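You operate a simulated robot arm through the tools that you are given. There is no shell and no other tool.

The job below is to be done with a simulated robot arm. You get a single attempt, and the scene is never put back.

JOB
Tap the cable bush home in the rack top.
Fine: lift the cream cover, set the bush in its hole, tap it flush with the mallet, mallet back, cover down.

The check looks at the end state, three seconds after you hand in, the way a careful person would. Anything else that was tipped, shoved, dropped, spilled or broken makes it a failure. Lids that push on must go on centred and level and be pressed home; caps that screw on are set level and turned clockwise until they are tight.

ROBOT AND FRAMES
A 6-joint arm with a fingered hand, fixed in place. Base frame: the origin is on the floor under the middle of its stand, x ahead of it, y to its left, z up; the work surface is at about z = 1. Units: m, degrees, N and s.
It reaches about 1.034 m from its shoulder. Its first joint turns from -166.0 to 166.0 degrees. Payload 5 kg.
Tool frame: the origin (TCP) lies between the finger pads and is the grasp point; the fingertips stand 0.037 m ahead of it; z points along the fingers, y is the line along which they close. The gripper opens to 0.124 m; its body begins 0.043 m behind the TCP. The gripper is a hand of 3 fingers: y runs from the thumb to the fingers, the wrist lies at [-0.021, -0.125, -0.215] in the tool frame.
Orientation is that of the tool frame in the base frame, as a unit quaternion [x, y, z, w]. With the fingers straight down and the wrist toward the robot, the tool's x, y and z point along [0, 1, 0], [1, 0, 0] and [0, 0, -1] of the base frame.

CONTROLS
- The arm moves only by the tool arm_command. Its argument "targets" is a list of rows, each a list of 6 numbers: the shift along the base's x, y, z in m, then the turn, a rotation vector about the base's x, y, z in degrees. In form: [[x, y, z, ax, ay, az], ...]. A call has 1 to 20 rows; each row shifts and turns the commanded pose from where the row before left it. Each row takes 0.2 s and may step no farther than 0.05 m and 8.6 degrees from the row before; otherwise, the whole call is refused. Where a pose cannot be reached the arm comes as near as it can. A force on the tool above 40 N (or 10 N above the force at the start of the call, whichever is more), or a blocked arm, ends the call early, and 0.2 s more pass. In this call time passes only in rows, and 0.2 s behind the last. It gives the time, the measured TCP pose, the force on the tool (base axes), the opening and the grip force at its end, in the units of the frame above (readings bear some noise), with the torque about the TCP (base axes, N m) and any sound that the robot's microphone picked up, and new pictures: "views" is both (left out), scene, wrist or none.
- Cameras (640 x 400 px; columns grow to the right, rows downward): "scene" is fixed at [0.4011, 0.4998, 1.5728]; the picture's right is [-0.58, -0.82, 0.00], its down [-0.71, 0.50, -0.50] and it looks along [0.40, -0.29, -0.87] (base axes); focal length 214 px, centre (320, 200). "wrist" rides on the gripper at [0.072, -0.104, -0.154] in the tool frame; the picture's right is [-0.83, 0.26, -0.49], its down [-0.51, -0.72, 0.47] and it looks along [-0.23, 0.64, 0.73] (tool axes); focal length 243 px, centre (320, 200). There is no depth. A picture from a camera that has moved, and an enlarged one, comes with that camera's place and axes in the base frame and with its lens.
- set_fingers(index, middle, thumb_bend, thumb_turn): sets how far each is bent, from 0 (flat) to 1 (curled in); at 0.3 the hand is open as for a grip, at 0.7 the pads meet at the TCP. One left out holds its place. A second passes; each finger stops where it meets its share of the squeeze, and holds until it gets a number again. It is the only way to open and close the hand. It gives what a move gives, with no picture; readings hold the bend of each and the force on the fingers (four entries, about 0 where the hand has none), thumb and palm. thumb_turn goes from beside the hand (0) to across from the fingers (1), as for a grip.
- zoom(camera, box): a new picture of the part [left, top, right, bottom] of that camera's present view, enlarged. No time passes.
- sign_off(): hands the job in; it is judged then, once.

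Places have to be worked out from the pictures, the camera data and where the tool is seen. Open the gripper and draw the arm clear of the work before you hand the job in, unless the task says otherwise.

The tools are called as a command line: name --pt "numbers of a row" for each row, then --argument value for the rest, lists and objects as JSON in quotes. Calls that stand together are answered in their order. arm_command: Moves the arm, as the interface text tells. Its arguments: {"type":"object","properties":{"targets":{"type":"array"},"views":{"type":"string","enum":["both","scene","wrist","none"]}},"required":["targets"]} The other tools are called the same way: set_fingers (index, middle, thumb_bend, thumb_turn) moves the fingers one by one; zoom (camera, box) takes an enlarged picture of a part of a camera's view; sign_off () hands the job in.

At the start:

```text
time_s: 0.0
ee_pos: [0.7253, 0.1706, 1.2387]
tool_rot: [0.707, 0.707, 0.0, 0.0]
wrist_force: [0.2, 0.2, -0.6]
torque: [0.0, 0.0, -0.01]
width: 0.1238
grip_force: 0.1
shape: jaw
bend: [0.3, 0.3, 0.3, 0.98]
finger forces: [0.0, 0.0, 0.0, 0.0, 0.0, 0.0]
```

scene: 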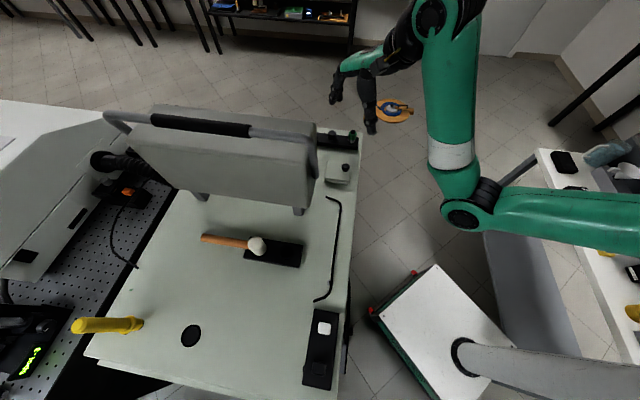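
wrist: 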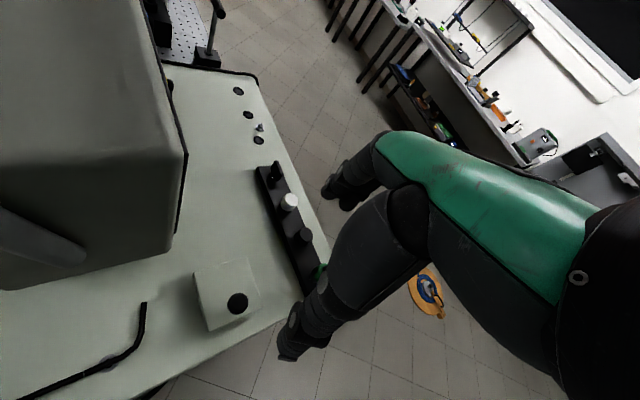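

The scene picture shows a rack top with a tilted-looking cream box with a handle, a mallet on a black pad, and several small parts. I'll zoom in to identify the cover, bush, hole and mallet before moving.

zoom --camera "scene" --box '[80, 80, 380, 267]'

zoom --camera "scene" --box '[60, 220, 380, 400]'

zoom --camera "wrist" --box '[160, 60, 360, 360]'

zoom --camera "scene" --box '[290, 120, 370, 170]'

```text
2.13 times, centred on (230, 174) of scene
camera zoom: at [0.4011, 0.4998, 1.5728], right [-0.58, -0.82, 0.0], down [-0.71, 0.5, -0.5], along [0.4, -0.29, -0.87], focal length 458 px, centre (512, 256)
```

zoom: 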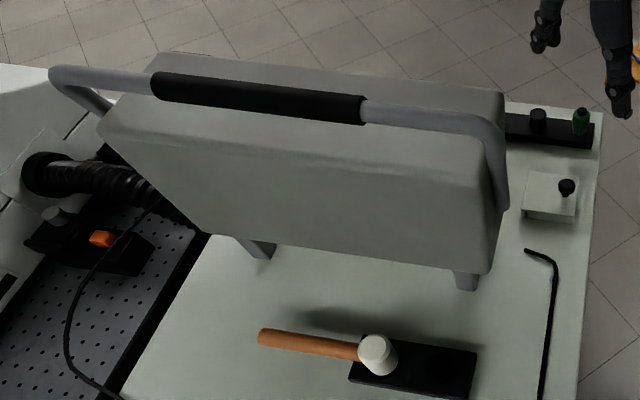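

```text
2.00 times, centred on (220, 310) of scene
camera zoom: at [0.4011, 0.4998, 1.5728], right [-0.58, -0.82, 0.0], down [-0.71, 0.5, -0.5], along [0.4, -0.29, -0.87], focal length 429 px, centre (520, -20)
```

zoom: 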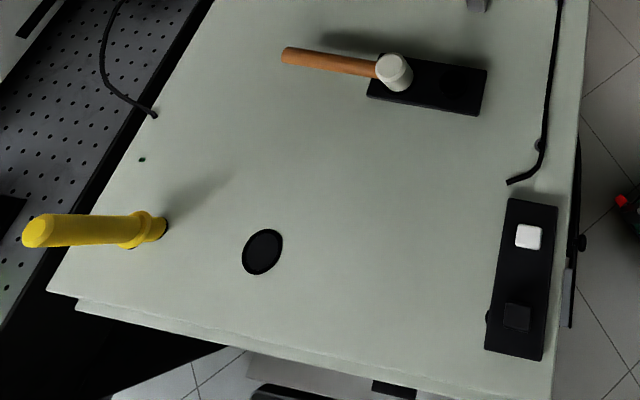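

```text
1.33 times, centred on (260, 210) of wrist
camera zoom: at [0.6207, 0.2427, 1.3925], right [0.26, -0.83, 0.49], down [-0.72, -0.51, -0.47], along [0.64, -0.23, -0.73], focal length 324 px, centre (400, 187)
```

zoom: 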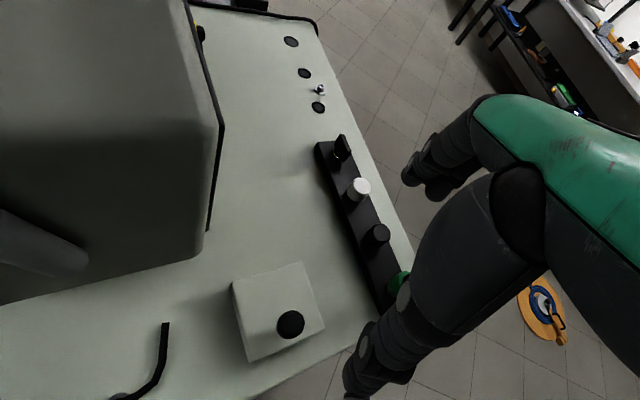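

```text
8.00 times, centred on (330, 145) of scene
camera zoom: at [0.4011, 0.4998, 1.5728], right [-0.58, -0.82, 0.0], down [-0.71, 0.5, -0.5], along [0.4, -0.29, -0.87], focal length 1716 px, centre (240, 640)
```

zoom: 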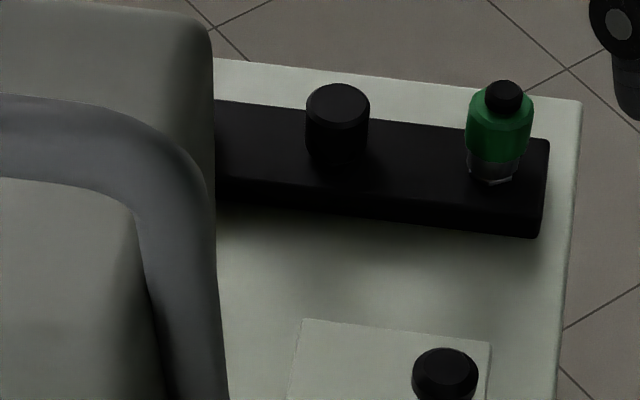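

The rack top lies ahead-left, turned about 45° to me. The small cream plate with a black knob seems to lie around (0.71, 0.18, 1.01), almost below the hand, with a part tray just beyond it. I'll raise the hand and draw it back to see them all with the wrist camera.

arm_command --pt "0 0 0.05 0 0 0" --pt "-0.05 0 0.03 0 0 0" --pt "-0.05 0 0.0 0 0 0" --pt "-0.05 0 0 0 0 0" --pt "-0.05 0 0 0 0 0" --views "both"

```text
refused: row 2 steps farther than a row can; nothing moved
```

The second row was 0.058 m, over the limit; I'll resend it with steps no longer than 0.05 m.

arm_command --pt "0 0 0.045 0 0 0" --pt "-0.035 0 0.03 0 0 0" --pt "-0.045 0 0.0 0 0 0" --pt "-0.045 0 0 0 0 0" --pt "-0.045 0 0 0 0 0" --views "both"

```text
time_s: 1.2
ee_pos: [0.6792, 0.2006, 1.2081]
tool_rot: [0.708, 0.707, 0.003, 0.002]
wrist_force: [0.5, -0.4, 0.5]
torque: [-0.01, 0.02, -0.04]
width: 0.1239
grip_force: 0.0
shape: jaw
bend: [0.3, 0.3, 0.3, 0.98]
finger forces: [0.0, 0.1, 0.1, 0.0, 0.0, 0.0]
out of reach, approached as far as the arm can: row 1, 2, 3, 4, 5
camera wrist: at [0.574, 0.2727, 1.3611], right [0.26, -0.83, 0.49], down [-0.72, -0.51, -0.48], along [0.64, -0.23, -0.73], focal length 243 px, centre (320, 200)
```

scene: 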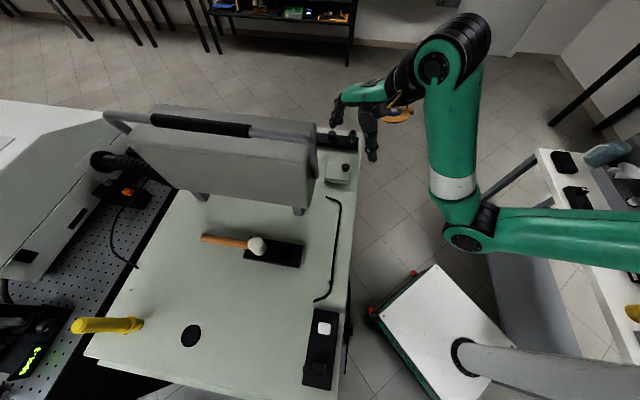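
wrist: 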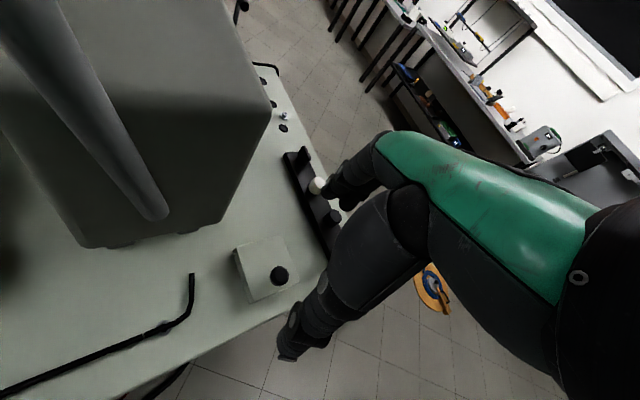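

The whole call was flagged out of reach, with the hand ending at (0.679, 0.201, 1.208), so the arm has a limit above here. I'll make a small sideways test move (+y) to learn how the arm responds.

arm_command --pt "0 0.02 0 0 0 0" --views "none"

zoom --camera "wrist" --box '[210, 80, 410, 320]'

```text
time_s: 1.6
ee_pos: [0.6797, 0.219, 1.2074]
tool_rot: [0.708, 0.707, 0.0, 0.0]
wrist_force: [0.2, -0.3, 1.0]
torque: [0.03, -0.04, -0.02]
width: 0.1236
grip_force: 0.0
shape: jaw
bend: [0.3, 0.3, 0.3, 0.98]
finger forces: [0.0, 0.0, 0.1, 0.0, 0.0, 0.0]
```

```text
1.67 times, centred on (310, 200) of wrist
camera zoom: at [0.5754, 0.2918, 1.3612], right [0.26, -0.83, 0.49], down [-0.72, -0.51, -0.47], along [0.64, -0.23, -0.73], focal length 404 px, centre (337, 200)
```

zoom: 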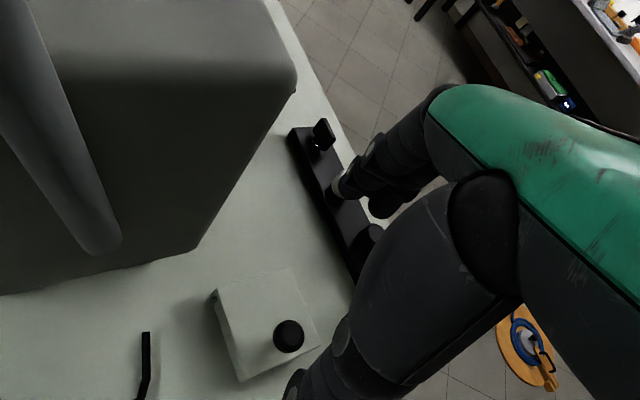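

A small +y move works cleanly. I'll try moving back (-x) at this height to see whether that direction is reachable.

arm_command --pt "-0.03 0 0 0 0 0" --pt "-0.03 0 0 0 0 0" --pt "-0.03 0 0 0 0 0" --views "wrist"

```text
time_s: 2.4
ee_pos: [0.624, 0.2281, 1.1667]
tool_rot: [0.707, 0.707, 0.002, 0.002]
wrist_force: [1.0, -0.9, -0.7]
torque: [0.0, 0.02, 0.01]
width: 0.1239
grip_force: 0.1
shape: jaw
bend: [0.3, 0.3, 0.3, 0.98]
finger forces: [0.0, 0.0, 0.0, 0.0, 0.1, 0.0]
out of reach, approached as far as the arm can: row 1, 2, 3
camera wrist: at [0.5198, 0.2996, 1.3203], right [0.26, -0.83, 0.49], down [-0.72, -0.51, -0.47], along [0.64, -0.23, -0.73], focal length 243 px, centre (320, 200)
```

wrist: 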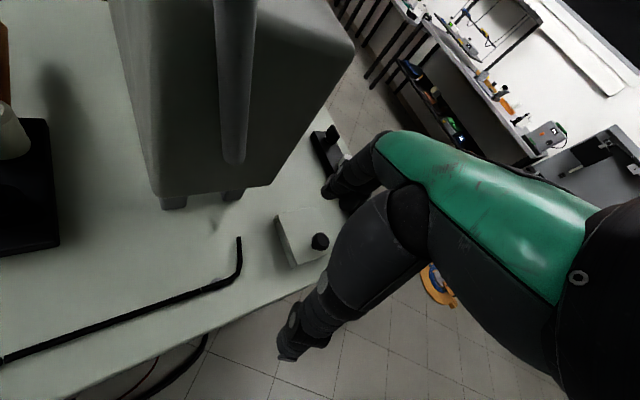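

The reachable height for a straight-down hand drops as I draw back (a wrist limit), so I'll go back up to the start pose. From there the whole tray was visible, and I can zoom in strongly on its items and the cover.

arm_command --pt "0.03 -0.015 0.015 0 0 0" --pt "0.03 -0.015 0.02 0 0 0" --pt "0.03 -0.015 0.02 0 0 0" --pt "0.012 -0.012 0.01 0 0 0" --views "wrist"

zoom --camera "wrist" --box '[240, 150, 340, 290]'

zoom --camera "wrist" --box '[170, 240, 290, 350]'

zoom --camera "wrist" --box '[220, 70, 320, 160]'

```text
time_s: 3.4
ee_pos: [0.7299, 0.171, 1.2319]
tool_rot: [0.707, 0.707, 0.0, 0.0]
wrist_force: [0.3, 0.3, -0.2]
torque: [-0.01, -0.01, -0.02]
width: 0.1236
grip_force: 0.1
shape: jaw
bend: [0.3, 0.3, 0.3, 0.98]
finger forces: [0.0, 0.0, 0.1, 0.0, 0.0, 0.0]
camera wrist: at [0.6247, 0.2422, 1.386], right [0.26, -0.83, 0.49], down [-0.72, -0.51, -0.47], along [0.64, -0.23, -0.73], focal length 243 px, centre (320, 200)
```

wrist: 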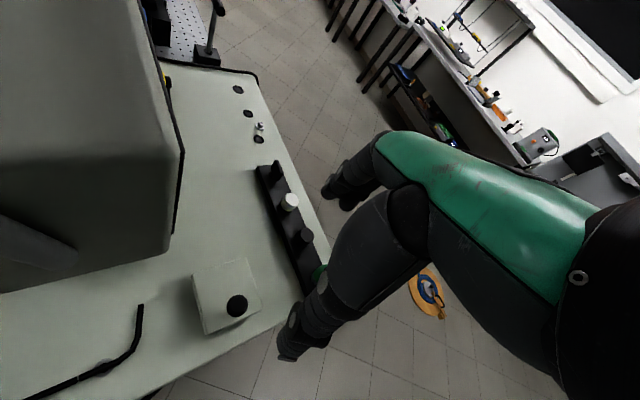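

```text
2.86 times, centred on (290, 220) of wrist
camera zoom: at [0.6247, 0.2422, 1.386], right [0.26, -0.83, 0.49], down [-0.72, -0.51, -0.47], along [0.64, -0.23, -0.73], focal length 693 px, centre (406, 143)
```

zoom: 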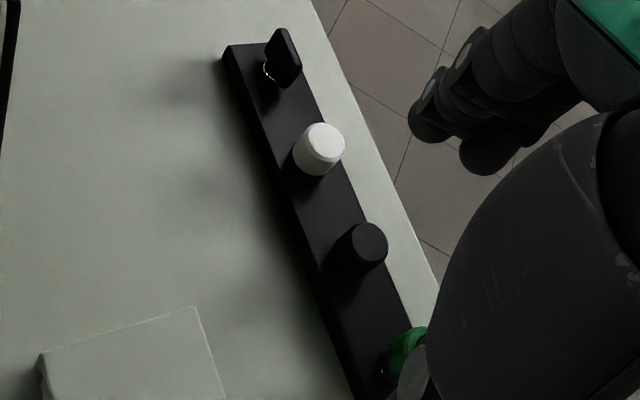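

```text
3.64 times, centred on (230, 295) of wrist
camera zoom: at [0.6247, 0.2422, 1.386], right [0.26, -0.83, 0.49], down [-0.72, -0.51, -0.47], along [0.64, -0.23, -0.73], focal length 882 px, centre (647, -146)
```

zoom: 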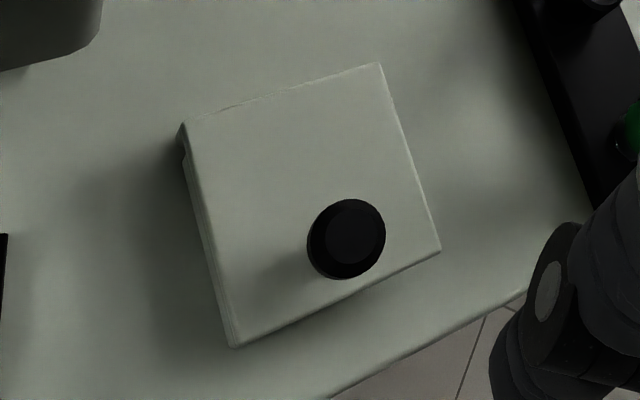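

```text
4.44 times, centred on (270, 115) of wrist
camera zoom: at [0.6247, 0.2422, 1.386], right [0.26, -0.83, 0.49], down [-0.72, -0.51, -0.47], along [0.64, -0.23, -0.73], focal length 1078 px, centre (542, 578)
```

zoom: 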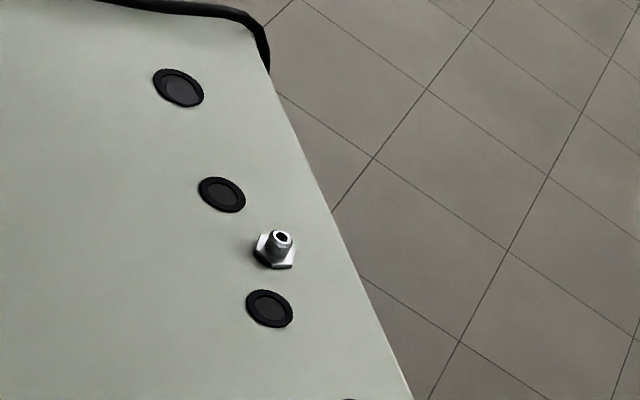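

The small cream cover looks like a hinged lid: the knob is near one edge and there is a hinge-like barrel at the opposite edge. The far tray holds a wing-like part, a white cylinder, a black cylinder and a green bottle. I'll zoom closer on the other tray, the mallet and the dark disc from the scene camera.

zoom --camera "scene" --box '[295, 300, 355, 395]'

zoom --camera "scene" --box '[190, 220, 320, 280]'

zoom --camera "scene" --box '[165, 315, 215, 355]'

zoom --camera "wrist" --box '[250, 155, 320, 210]'

zoom --camera "wrist" --box '[280, 215, 340, 300]'

zoom --camera "scene" --box '[318, 150, 368, 200]'

```text
4.21 times, centred on (325, 348) of scene
camera zoom: at [0.4011, 0.4998, 1.5728], right [-0.58, -0.82, 0.0], down [-0.71, 0.5, -0.5], along [0.4, -0.29, -0.87], focal length 903 px, centre (299, -421)
```

zoom: 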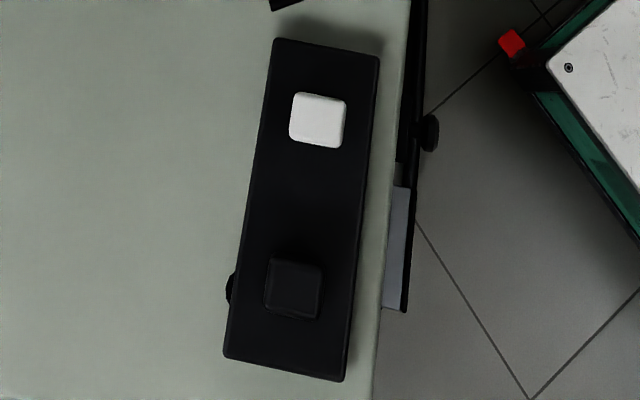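

```text
4.92 times, centred on (255, 250) of scene
camera zoom: at [0.4011, 0.4998, 1.5728], right [-0.58, -0.82, 0.0], down [-0.71, 0.5, -0.5], along [0.4, -0.29, -0.87], focal length 1056 px, centre (640, -46)
```

zoom: 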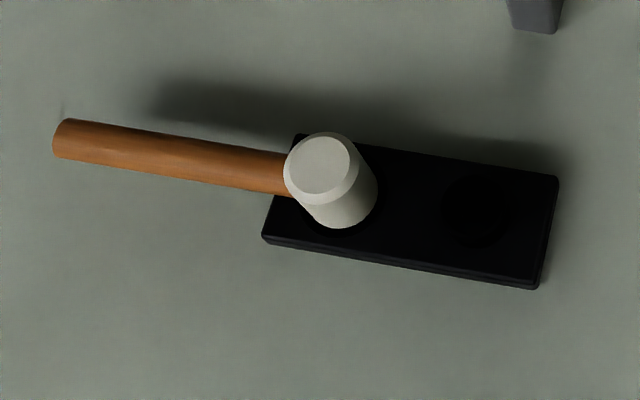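

```text
10.00 times, centred on (190, 335) of scene
camera zoom: at [0.4011, 0.4998, 1.5728], right [-0.58, -0.82, 0.0], down [-0.71, 0.5, -0.5], along [0.4, -0.29, -0.87], focal length 2145 px, centre (1620, -1150)
```

zoom: 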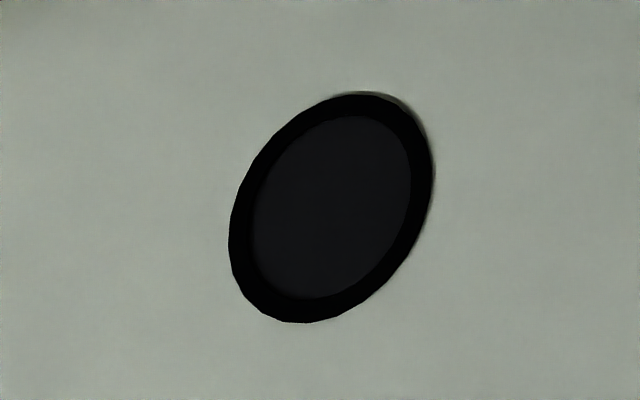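

```text
7.27 times, centred on (285, 182) of wrist
camera zoom: at [0.6247, 0.2422, 1.386], right [0.26, -0.83, 0.49], down [-0.72, -0.51, -0.47], along [0.64, -0.23, -0.73], focal length 1764 px, centre (574, 327)
```

zoom: 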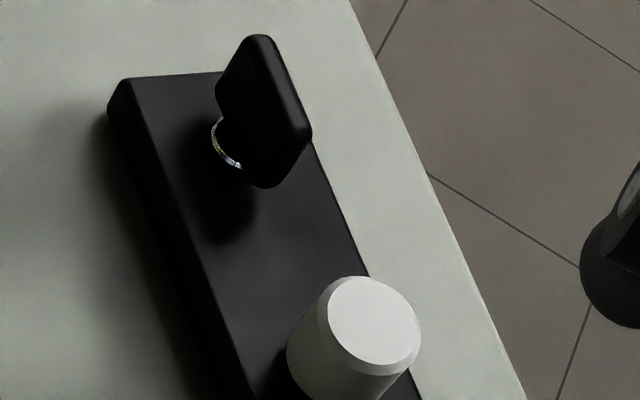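

```text
4.71 times, centred on (310, 258) of wrist
camera zoom: at [0.6247, 0.2422, 1.386], right [0.26, -0.83, 0.49], down [-0.72, -0.51, -0.47], along [0.64, -0.23, -0.73], focal length 1142 px, centre (367, -71)
```

zoom: 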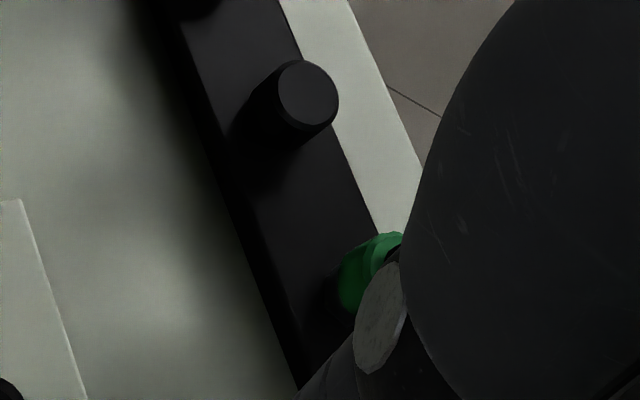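

```text
8.00 times, centred on (343, 175) of scene
camera zoom: at [0.4011, 0.4998, 1.5728], right [-0.58, -0.82, 0.0], down [-0.71, 0.5, -0.5], along [0.4, -0.29, -0.87], focal length 1716 px, centre (136, 400)
```

zoom: 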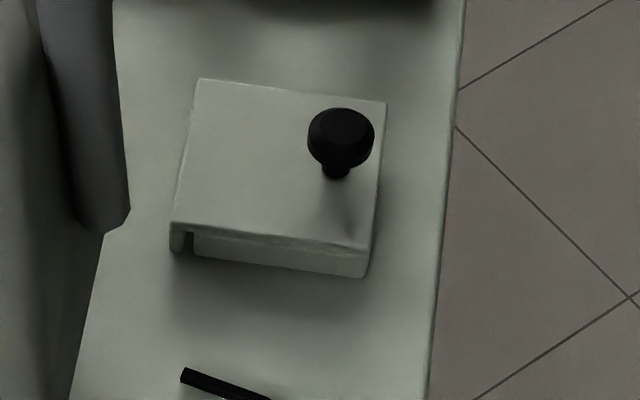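

Triangulating both views, the lid is a 75 mm square turned 45°, centred near (0.712, 0.205) with its top at z≈1.021. The hinge edge is on the (+x,+y) side near (0.740, 0.231), and the knob is near (0.695, 0.189) with its top at about z=1.047. I'll yaw the hand so its closing line runs parallel to the hinge, with the wrist swinging away from the big box, and check the first half of that turn.

arm_command --pt "-0.01 -0.01 -0.01 0 0 8.4" --pt "-0.01 -0.01 -0.01 0 0 8.4" --pt "-0.01 0 -0.01 0 0 8.4" --pt "0 0 0 0 0 8.4" --pt "0 0 0 0 0 8.4" --pt "0 0 0 0 0 8.4" --pt "0 0 0 0 0 8.4" --pt "0 0 0 0 0 8.4" --views "both"

```text
time_s: 5.2
ee_pos: [0.7088, 0.1544, 1.1913]
tool_rot: [0.197, 0.98, 0.001, 0.001]
wrist_force: [-0.2, 0.0, 0.1]
torque: [0.01, 0.0, 0.01]
width: 0.1235
grip_force: 0.2
shape: jaw
bend: [0.3, 0.3, 0.3, 0.98]
finger forces: [0.1, 0.1, 0.1, 0.1, 0.0, 0.1]
out of reach, approached as far as the arm can: row 7, 8
camera wrist: at [0.601, 0.0863, 1.3457], right [0.87, -0.08, 0.49], down [0.19, -0.86, -0.47], along [0.46, 0.5, -0.73], focal length 243 px, centre (320, 200)
```

scene: 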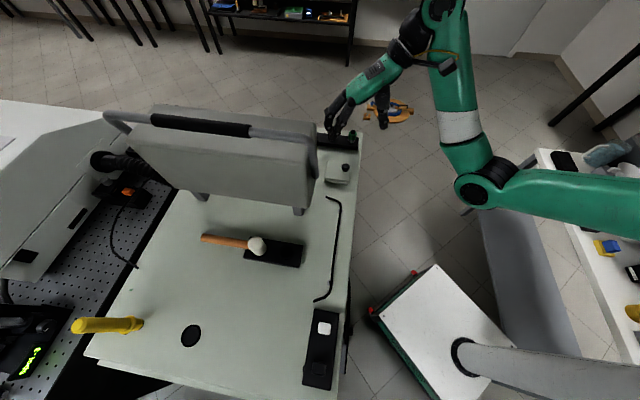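
wrist: 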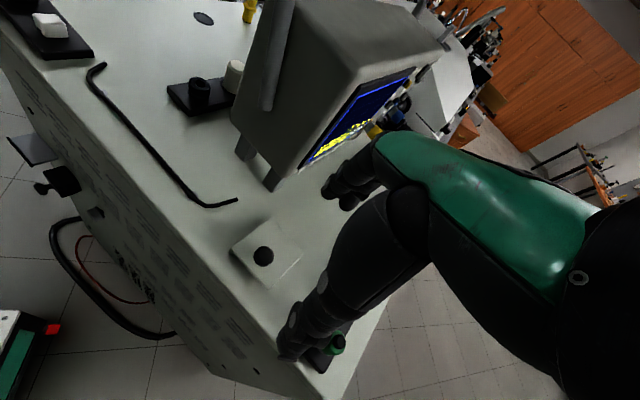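

That view is helpful: the big box is an instrument and the mallet has a pad with a round rest. Yaw 67° was reached with only slight position loss, so I'll lower a little and continue the yaw to about 135°.

arm_command --pt "-0.005 0 -0.02 0 0 0" --pt "-0.005 0 -0.02 0 0 8.4" --pt "0 0 0 0 0 8.4" --pt "0 0 0 0 0 8.4" --pt "0 0 0 0 0 8.4" --pt "0 0 0 0 0 8.4" --pt "0 0 0 0 0 8.4" --pt "0 0 0 0 0 8.4" --pt "0 0 0 0 0 8.4" --views "both"

```text
time_s: 7.2
ee_pos: [0.752, 0.1811, 1.1153]
tool_rot: [-0.378, 0.926, 0.0, 0.001]
wrist_force: [-0.3, 0.4, -0.5]
torque: [-0.02, 0.0, -0.01]
width: 0.1238
grip_force: 0.1
shape: jaw
bend: [0.3, 0.3, 0.3, 0.98]
finger forces: [0.0, 0.0, 0.0, 0.0, 0.1, 0.0]
out of reach, approached as far as the arm can: row 3, 4, 5, 6, 7
camera wrist: at [0.7741, 0.0563, 1.2701], right [0.41, 0.77, 0.49], down [0.87, -0.16, -0.47], along [-0.28, 0.62, -0.73], focal length 243 px, centre (320, 200)
```

scene: 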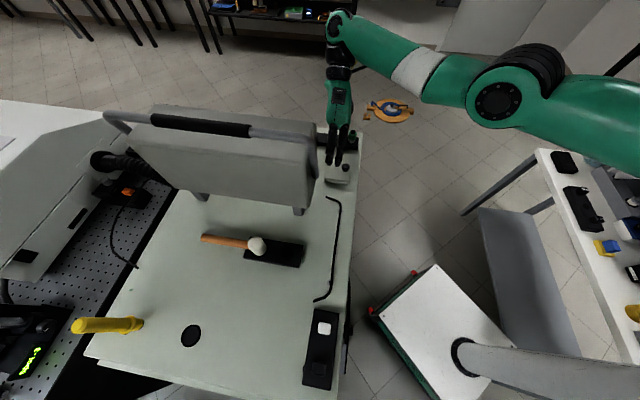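
wrist: 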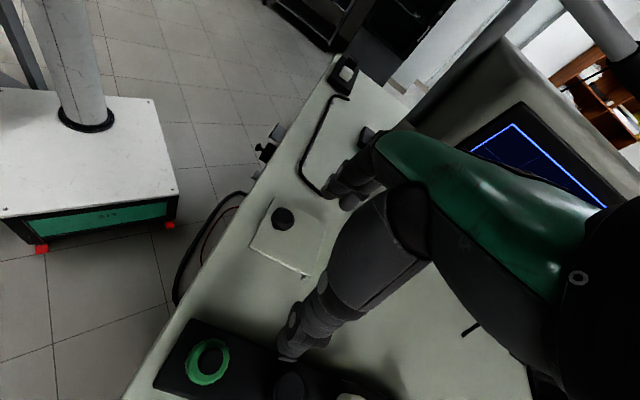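

The arm settled at yaw ≈134° in an elbow-up posture, with TCP (0.752, 0.181, 1.115) above the lid and no contact. The green item now looks ring-like from above, so I'll zoom in on it, the other tray parts and the lid.

zoom --camera "wrist" --box '[140, 310, 280, 400]'

zoom --camera "wrist" --box '[240, 180, 340, 290]'

zoom --camera "wrist" --box '[250, 340, 400, 400]'

zoom --camera "scene" --box '[290, 90, 370, 200]'

```text
4.44 times, centred on (210, 355) of wrist
camera zoom: at [0.7741, 0.0563, 1.2701], right [0.41, 0.77, 0.49], down [0.87, -0.16, -0.47], along [-0.28, 0.62, -0.73], focal length 1078 px, centre (809, -489)
```

zoom: 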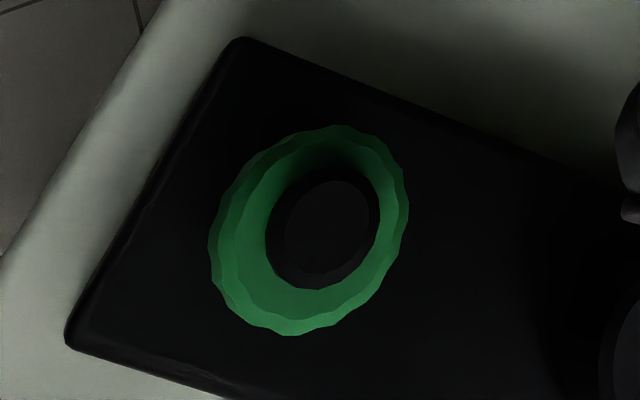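

```text
3.64 times, centred on (290, 235) of wrist
camera zoom: at [0.7741, 0.0563, 1.2701], right [0.41, 0.77, 0.49], down [0.87, -0.16, -0.47], along [-0.28, 0.62, -0.73], focal length 882 px, centre (429, 73)
```

zoom: 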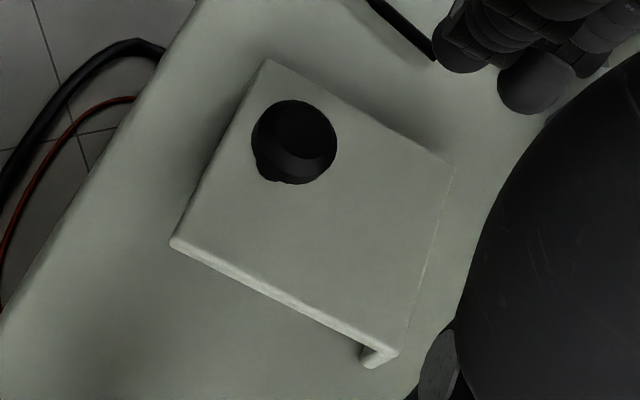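

```text
4.27 times, centred on (325, 370) of wrist
camera zoom: at [0.7741, 0.0563, 1.2701], right [0.41, 0.77, 0.49], down [0.87, -0.16, -0.47], along [-0.28, 0.62, -0.73], focal length 1035 px, centre (299, -525)
```

zoom: 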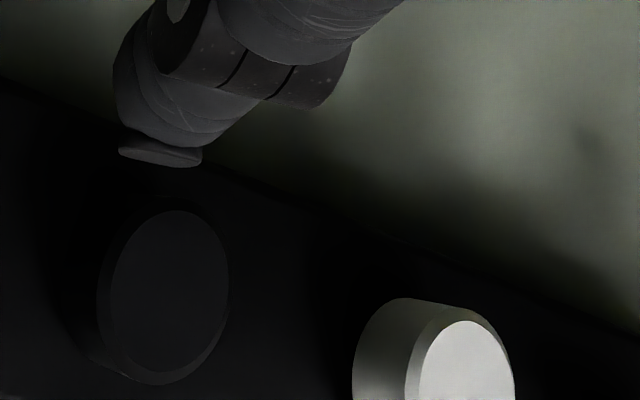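

```text
3.64 times, centred on (330, 145) of scene
camera zoom: at [0.4011, 0.4998, 1.5728], right [-0.58, -0.82, 0.0], down [-0.71, 0.5, -0.5], along [0.4, -0.29, -0.87], focal length 780 px, centre (284, 400)
```

zoom: 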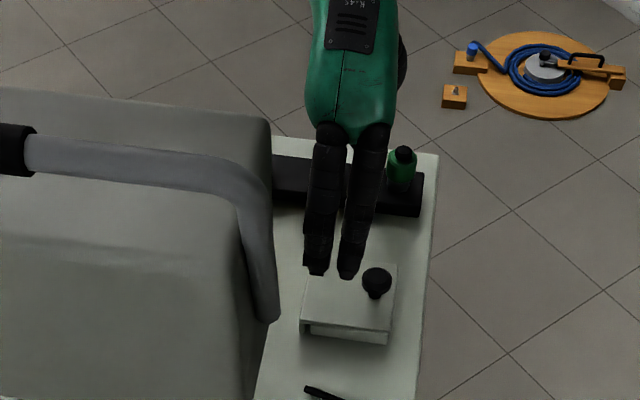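

The lid corners and knob agree in all views: the lid centre is (0.714, 0.206) and the knob (0.697, 0.190), with a head about 26 mm across. I'll move the hand over the knob at a safe height and check the approach.

arm_command --pt "-0.02 0.003 0.0 0 0 0" --pt "-0.02 0.003 0.0 0 0 0" --pt "-0.015 0.0025 0.0 0 0 0" --views "both"

```text
time_s: 8.0
ee_pos: [0.7438, 0.2011, 1.108]
tool_rot: [-0.379, 0.926, 0.002, 0.0]
wrist_force: [0.1, 0.6, 0.5]
torque: [0.0, 0.01, 0.0]
width: 0.1237
grip_force: 0.2
shape: jaw
bend: [0.3, 0.3, 0.3, 0.98]
finger forces: [0.0, 0.0, 0.1, 0.2, 0.0, 0.0]
out of reach, approached as far as the arm can: row 1, 2, 3
camera wrist: at [0.7657, 0.076, 1.2614], right [0.41, 0.77, 0.49], down [0.87, -0.16, -0.47], along [-0.28, 0.62, -0.73], focal length 243 px, centre (320, 200)
```

scene: 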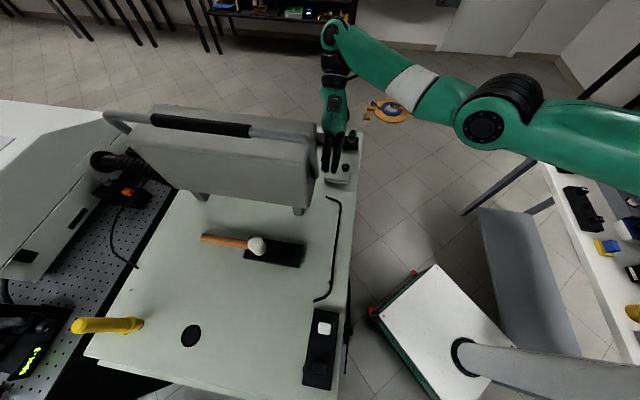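
wrist: 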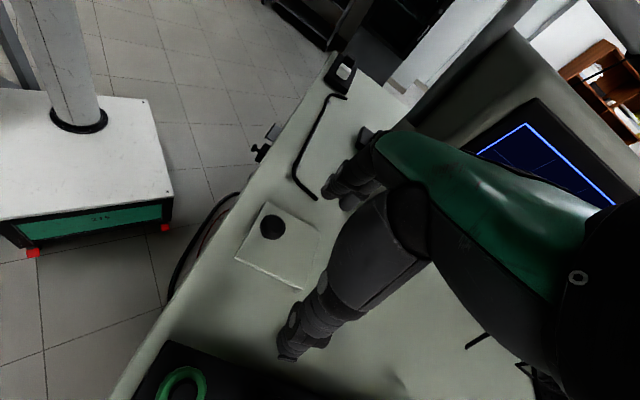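

At this yaw the hand cannot come closer while pointing straight down. Tilting it so the fingers point forward-down should relieve the wrist, and pinching the lid by its two side edges would let it pivot freely. I'll tilt about 30° about the closing line and check reach.

arm_command --pt "-0.005 -0.005 0.0 5.9 -5.9 0" --pt "-0.005 -0.005 0.0 5.9 -5.9 0" --pt "-0.005 -0.005 0.0 5.9 -5.9 0" --pt "-0.005 -0.005 0.0 3.5 -3.5 0" --views "both"

```text
time_s: 9.0
ee_pos: [0.7439, 0.1851, 1.0997]
tool_rot: [-0.365, 0.894, 0.1, 0.239]
wrist_force: [-0.4, -0.2, -0.5]
torque: [0.0, -0.01, 0.0]
width: 0.1235
grip_force: 0.2
shape: jaw
bend: [0.3, 0.3, 0.3, 0.98]
finger forces: [0.1, 0.0, 0.0, 0.1, 0.1, 0.0]
out of reach, approached as far as the arm can: row 1, 2
camera wrist: at [0.7172, 0.0132, 1.196], right [0.16, 0.51, 0.84], down [0.99, -0.04, -0.16], along [-0.05, 0.86, -0.51], focal length 243 px, centre (320, 200)
```

scene: 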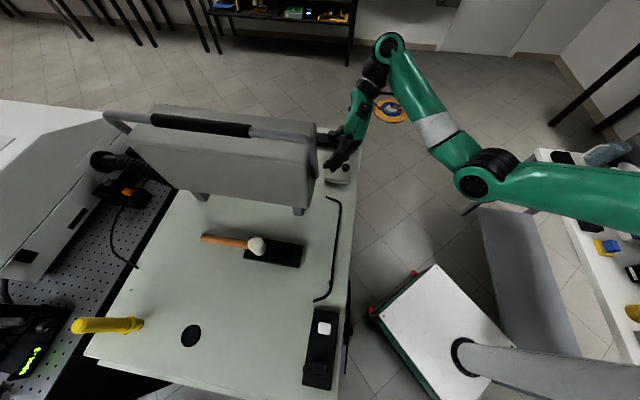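
wrist: 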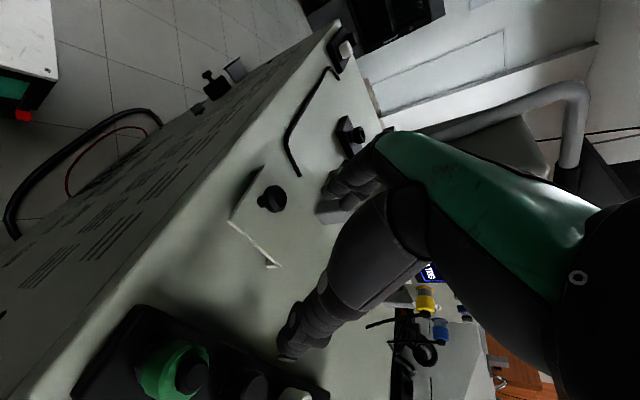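

The 30° tilt is reachable and the camera now sees the lid from the side. I'll zoom to inspect how it sits, its overhang and the hinge lip.

zoom --camera "wrist" --box '[210, 160, 310, 280]'

zoom --camera "scene" --box '[310, 120, 370, 200]'

zoom --camera "wrist" --box '[70, 300, 330, 400]'

zoom --camera "wrist" --box '[280, 20, 400, 180]'

```text
3.33 times, centred on (260, 220) of wrist
camera zoom: at [0.7172, 0.0132, 1.196], right [0.16, 0.51, 0.84], down [0.99, -0.04, -0.16], along [-0.05, 0.86, -0.51], focal length 809 px, centre (520, 133)
```

zoom: 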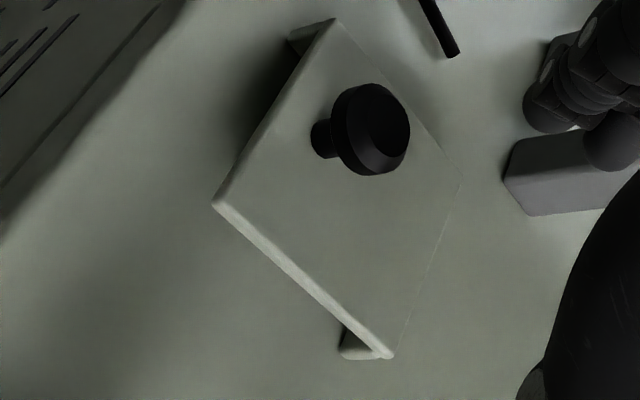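

```text
5.00 times, centred on (340, 160) of scene
camera zoom: at [0.4011, 0.4998, 1.5728], right [-0.58, -0.82, 0.0], down [-0.71, 0.5, -0.5], along [0.4, -0.29, -0.87], focal length 1072 px, centre (220, 400)
```

zoom: 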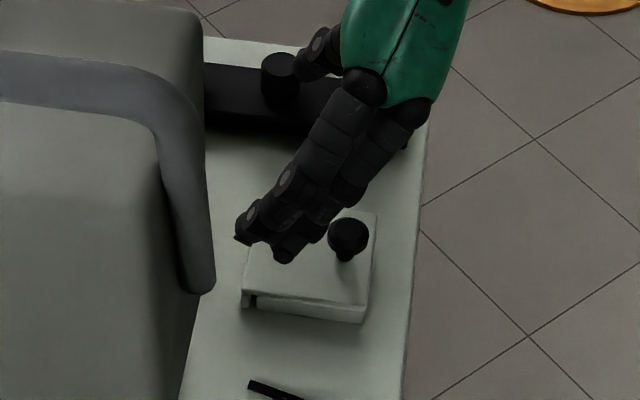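

```text
2.46 times, centred on (200, 350) of wrist
camera zoom: at [0.7172, 0.0132, 1.196], right [0.16, 0.51, 0.84], down [0.99, -0.04, -0.16], along [-0.05, 0.86, -0.51], focal length 597 px, centre (615, -169)
```

zoom: 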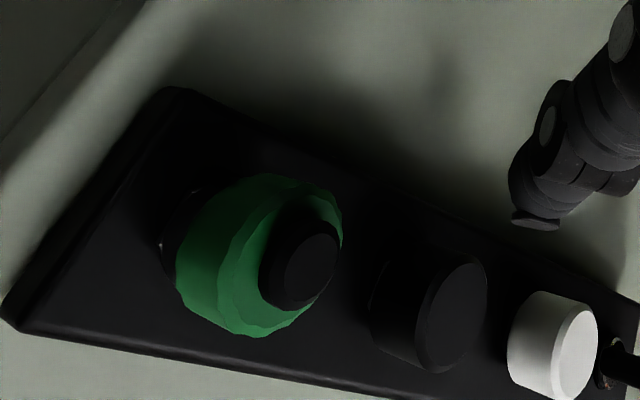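

```text
2.50 times, centred on (340, 100) of wrist
camera zoom: at [0.7172, 0.0132, 1.196], right [0.16, 0.51, 0.84], down [0.99, -0.04, -0.16], along [-0.05, 0.86, -0.51], focal length 606 px, centre (270, 450)
```

zoom: 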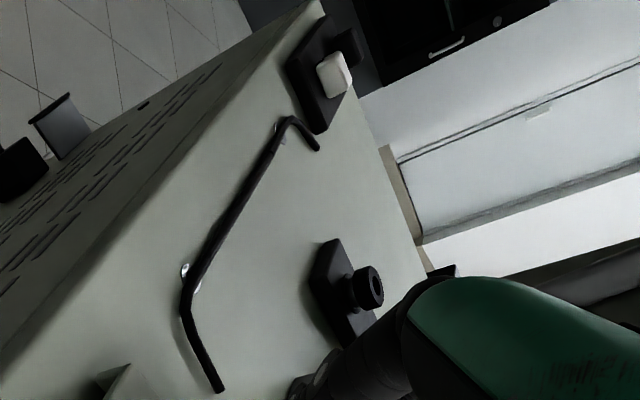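

This side view shows the plate overhanging freely at its (−y) and robot-facing edges, with a lip at the hinge edge and a wall under the opposite side. The knob sits midway between the two sides, which fits a hinge on the (+x,+y) edge. I'll move the tilted hand over the lid, staying high, to test reach there.

arm_command --pt "-0.01 0.003 0.0 0 0 0" --pt "-0.01 0.003 0.0 0 0 0" --pt "-0.01 0.003 0.0 0 0 0" --pt "-0.008 0.003 0.0 0 0 0" --views "scene"

set_fingers --middle 0.05

zoom --camera "wrist" --box '[200, 100, 440, 400]'

zoom --camera "scene" --box '[310, 110, 370, 200]'

```text
time_s: 10.0
ee_pos: [0.7075, 0.2, 1.0991]
tool_rot: [-0.365, 0.894, 0.1, 0.24]
wrist_force: [0.1, -0.3, -0.2]
torque: [0.0, 0.02, 0.02]
width: 0.1237
grip_force: 0.1
shape: jaw
bend: [0.3, 0.3, 0.3, 0.98]
finger forces: [0.1, 0.1, 0.1, 0.0, 0.1, 0.0]
```

scene: 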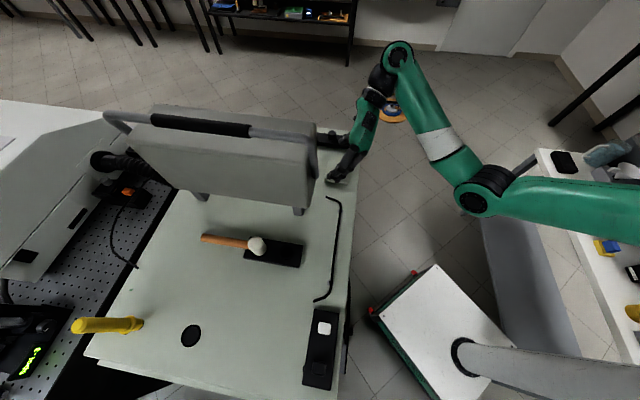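

```text
time_s: 11.0
ee_pos: [0.706, 0.199, 1.0995]
tool_rot: [-0.363, 0.895, 0.101, 0.239]
wrist_force: [-0.6, 0.1, -0.5]
torque: [0.01, 0.02, 0.0]
width: 0.1289
grip_force: 0.1
shape: fingers
bend: [0.3, 0.05, 0.3, 0.98]
finger forces: [0.0, 0.1, 0.0, 0.1, 0.0, 0.0]
```

```text
1.33 times, centred on (320, 250) of wrist
camera zoom: at [0.6799, 0.0264, 1.1962], right [0.16, 0.51, 0.84], down [0.99, -0.04, -0.16], along [-0.04, 0.86, -0.51], focal length 324 px, centre (320, 133)
```

zoom: 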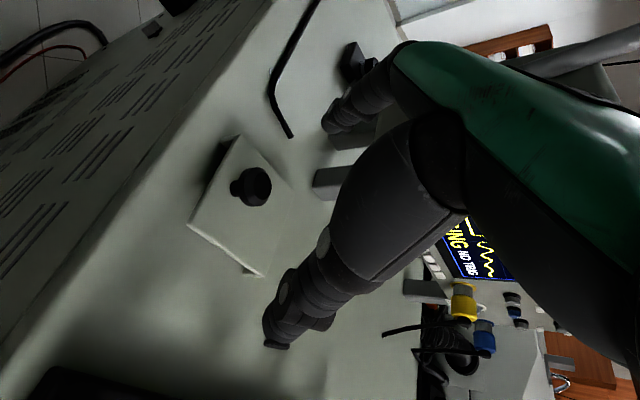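

```text
4.44 times, centred on (340, 155) of scene
camera zoom: at [0.4011, 0.4998, 1.5728], right [-0.58, -0.82, 0.0], down [-0.71, 0.5, -0.5], along [0.4, -0.29, -0.87], focal length 953 px, centre (231, 400)
```

zoom: 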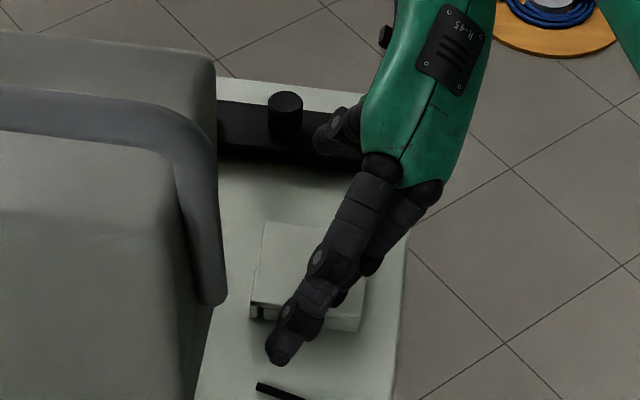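

Reach is good at (0.706, 0.199, 1.10) with this tilt, and the straightened finger shows that the middle is the upper/forward one while the index opposes the thumb. I'll test the pinch shape in the air with index and thumb nearly closed, to see where the tips come together.

set_fingers --index 0.58 --middle 0.58 --thumb_bend 0.58 --thumb_turn 1.0

zoom --camera "wrist" --box '[220, 120, 420, 330]'

zoom --camera "scene" --box '[310, 120, 370, 200]'

```text
time_s: 12.0
ee_pos: [0.7066, 0.1986, 1.0999]
tool_rot: [-0.364, 0.894, 0.1, 0.239]
wrist_force: [-0.8, -0.5, -0.1]
torque: [-0.02, -0.02, -0.02]
width: 0.0463
grip_force: 0.1
shape: fingers
bend: [0.57, 0.57, 0.57, 1.0]
finger forces: [0.0, 0.0, 0.0, 0.0, 0.0, 0.0]
```

```text
1.90 times, centred on (320, 225) of wrist
camera zoom: at [0.6799, 0.0263, 1.1962], right [0.16, 0.51, 0.84], down [0.99, -0.04, -0.16], along [-0.04, 0.86, -0.51], focal length 462 px, centre (320, 152)
```

zoom: 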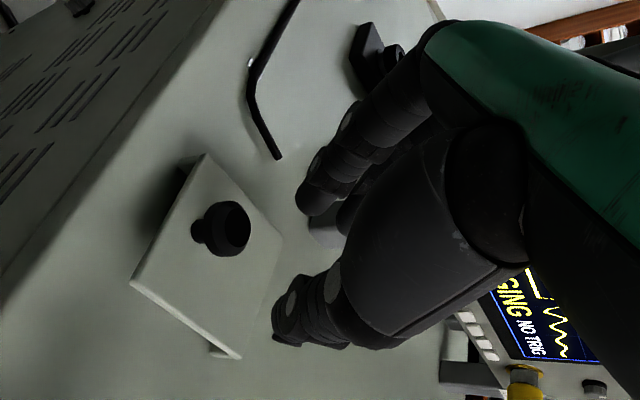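

```text
5.00 times, centred on (340, 160) of scene
camera zoom: at [0.4011, 0.4998, 1.5728], right [-0.58, -0.82, 0.0], down [-0.71, 0.5, -0.5], along [0.4, -0.29, -0.87], focal length 1072 px, centre (220, 400)
```

zoom: 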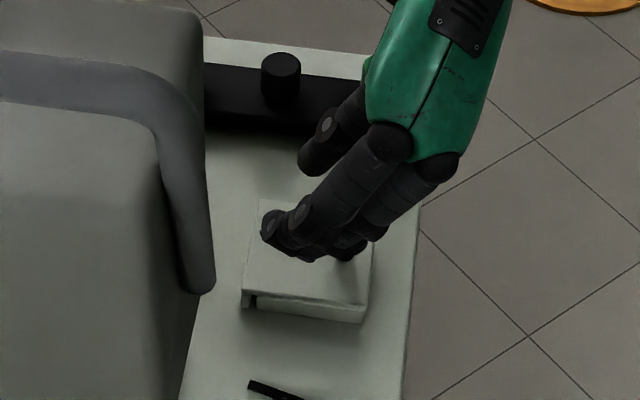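

The tips stay about 37 mm ahead of the TCP and come together roughly linearly, so the 26 mm knob head needs a bend of about 0.64. I'll open the hand, line up behind and above the knob, then view before lowering.

set_fingers --index 0.42 --middle 0.42 --thumb_bend 0.42

arm_command --pt "-0.009 -0.0085 0 0 0 0" --pt "-0.009 -0.0085 0 0 0 0" --pt "0 0 -0.01 0 0 0" --pt "0 0 -0.008 0 0 0" --views "both"

zoom --camera "scene" --box '[310, 120, 370, 200]'

zoom --camera "wrist" --box '[220, 120, 420, 330]'

```text
time_s: 13.0
ee_pos: [0.7064, 0.1991, 1.0993]
tool_rot: [-0.365, 0.894, 0.1, 0.24]
wrist_force: [-0.1, 0.6, -0.5]
torque: [-0.02, 0.0, -0.02]
width: 0.0915
grip_force: 0.0
shape: fingers
bend: [0.42, 0.42, 0.42, 0.99]
finger forces: [0.0, 0.0, 0.0, 0.1, 0.1, 0.1]
```

```text
time_s: 14.0
ee_pos: [0.6996, 0.1908, 1.0705]
tool_rot: [-0.365, 0.894, 0.1, 0.239]
wrist_force: [-0.6, 0.3, -0.8]
torque: [-0.02, -0.01, 0.0]
width: 0.0916
grip_force: 0.1
shape: fingers
bend: [0.42, 0.42, 0.42, 0.99]
finger forces: [0.0, 0.0, 0.0, 0.0, 0.1, 0.0]
out of reach, approached as far as the arm can: row 1, 2
camera wrist: at [0.6739, 0.019, 1.1668], right [0.16, 0.52, 0.84], down [0.99, -0.04, -0.16], along [-0.05, 0.86, -0.51], focal length 243 px, centre (320, 200)
```

scene: 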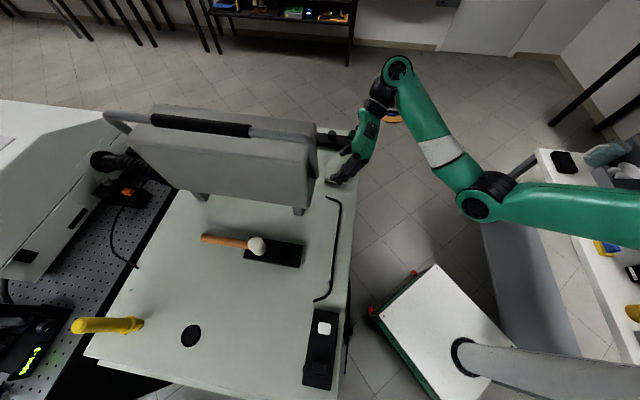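
wrist: 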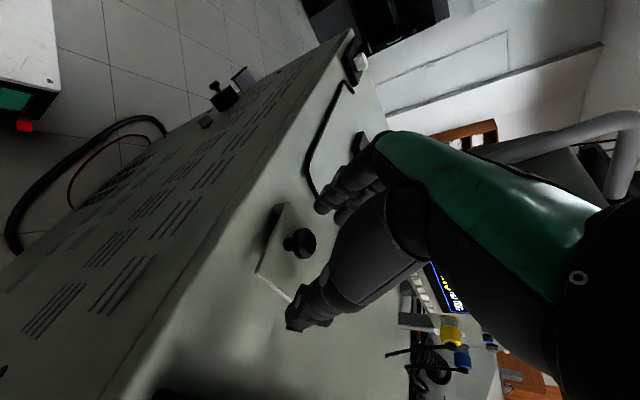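

```text
5.00 times, centred on (340, 160) of scene
camera zoom: at [0.4011, 0.4998, 1.5728], right [-0.58, -0.82, 0.0], down [-0.71, 0.5, -0.5], along [0.4, -0.29, -0.87], focal length 1072 px, centre (220, 400)
```

zoom: 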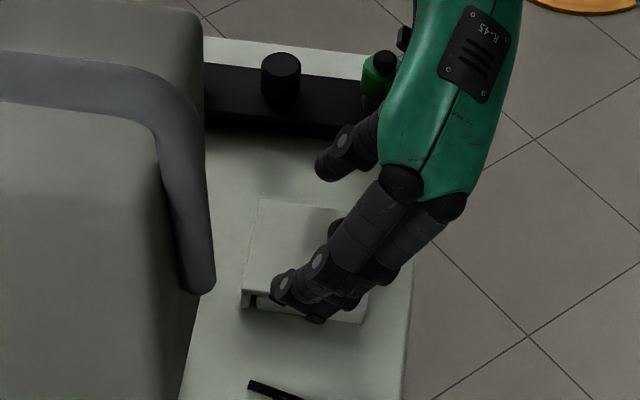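

```text
1.90 times, centred on (320, 225) of wrist
camera zoom: at [0.6739, 0.019, 1.1668], right [0.16, 0.52, 0.84], down [0.99, -0.04, -0.16], along [-0.05, 0.86, -0.51], focal length 462 px, centre (320, 152)
```

zoom: 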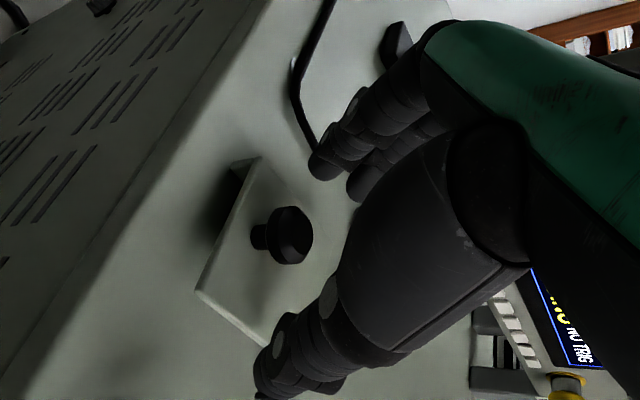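

The hand is at its reach limit at 60° tilt, about 16 mm short of the knob on the robot side. Tilting further, to about 42° below horizontal, should relieve this; I'll raise slightly while tilting, then shift toward the knob.

arm_command --pt "0 0 0.006 5.9 -5.9 0" --pt "0 0 0.004 5.9 -5.9 0" --pt "-0.005 -0.005 0 1.0 -1.0 0" --pt "-0.006 -0.005 0 0 0 0" --pt "-0.005 -0.005 0 0 0 0" --views "both"

zoom --camera "scene" --box '[310, 120, 370, 200]'

zoom --camera "wrist" --box '[220, 120, 420, 330]'

```text
time_s: 15.2
ee_pos: [0.6859, 0.1772, 1.0801]
tool_rot: [-0.346, 0.845, 0.157, 0.376]
wrist_force: [-0.5, -0.2, -0.2]
torque: [0.0, -0.01, -0.03]
width: 0.0915
grip_force: 0.0
shape: fingers
bend: [0.42, 0.42, 0.42, 0.99]
finger forces: [0.1, 0.0, 0.1, 0.1, 0.0, 0.0]
camera wrist: at [0.6426, -0.011, 1.1285], right [-0.05, 0.31, 0.95], down [1.0, -0.03, 0.06], along [0.05, 0.95, -0.31], focal length 243 px, centre (320, 200)
```

scene: 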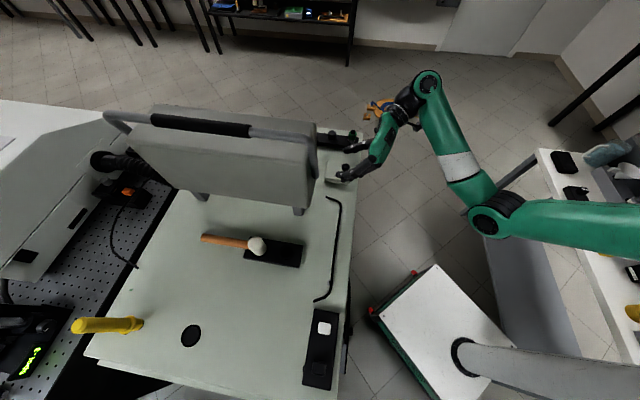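
wrist: 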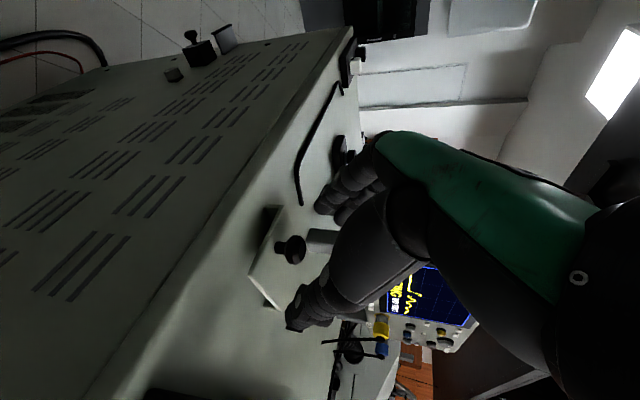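

```text
5.00 times, centred on (340, 160) of scene
camera zoom: at [0.4011, 0.4998, 1.5728], right [-0.58, -0.82, 0.0], down [-0.71, 0.5, -0.5], along [0.4, -0.29, -0.87], focal length 1072 px, centre (220, 400)
```

zoom: 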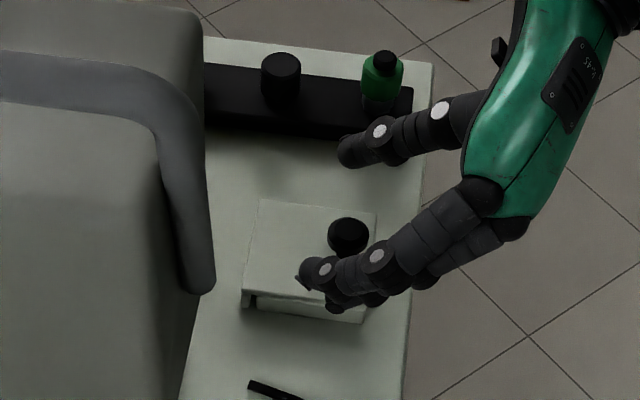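

```text
1.90 times, centred on (320, 225) of wrist
camera zoom: at [0.6426, -0.011, 1.1285], right [-0.05, 0.31, 0.95], down [1.0, -0.03, 0.06], along [0.05, 0.95, -0.31], focal length 462 px, centre (320, 152)
```

zoom: 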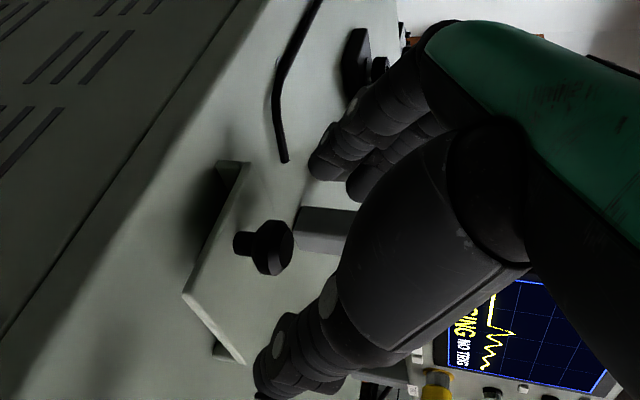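

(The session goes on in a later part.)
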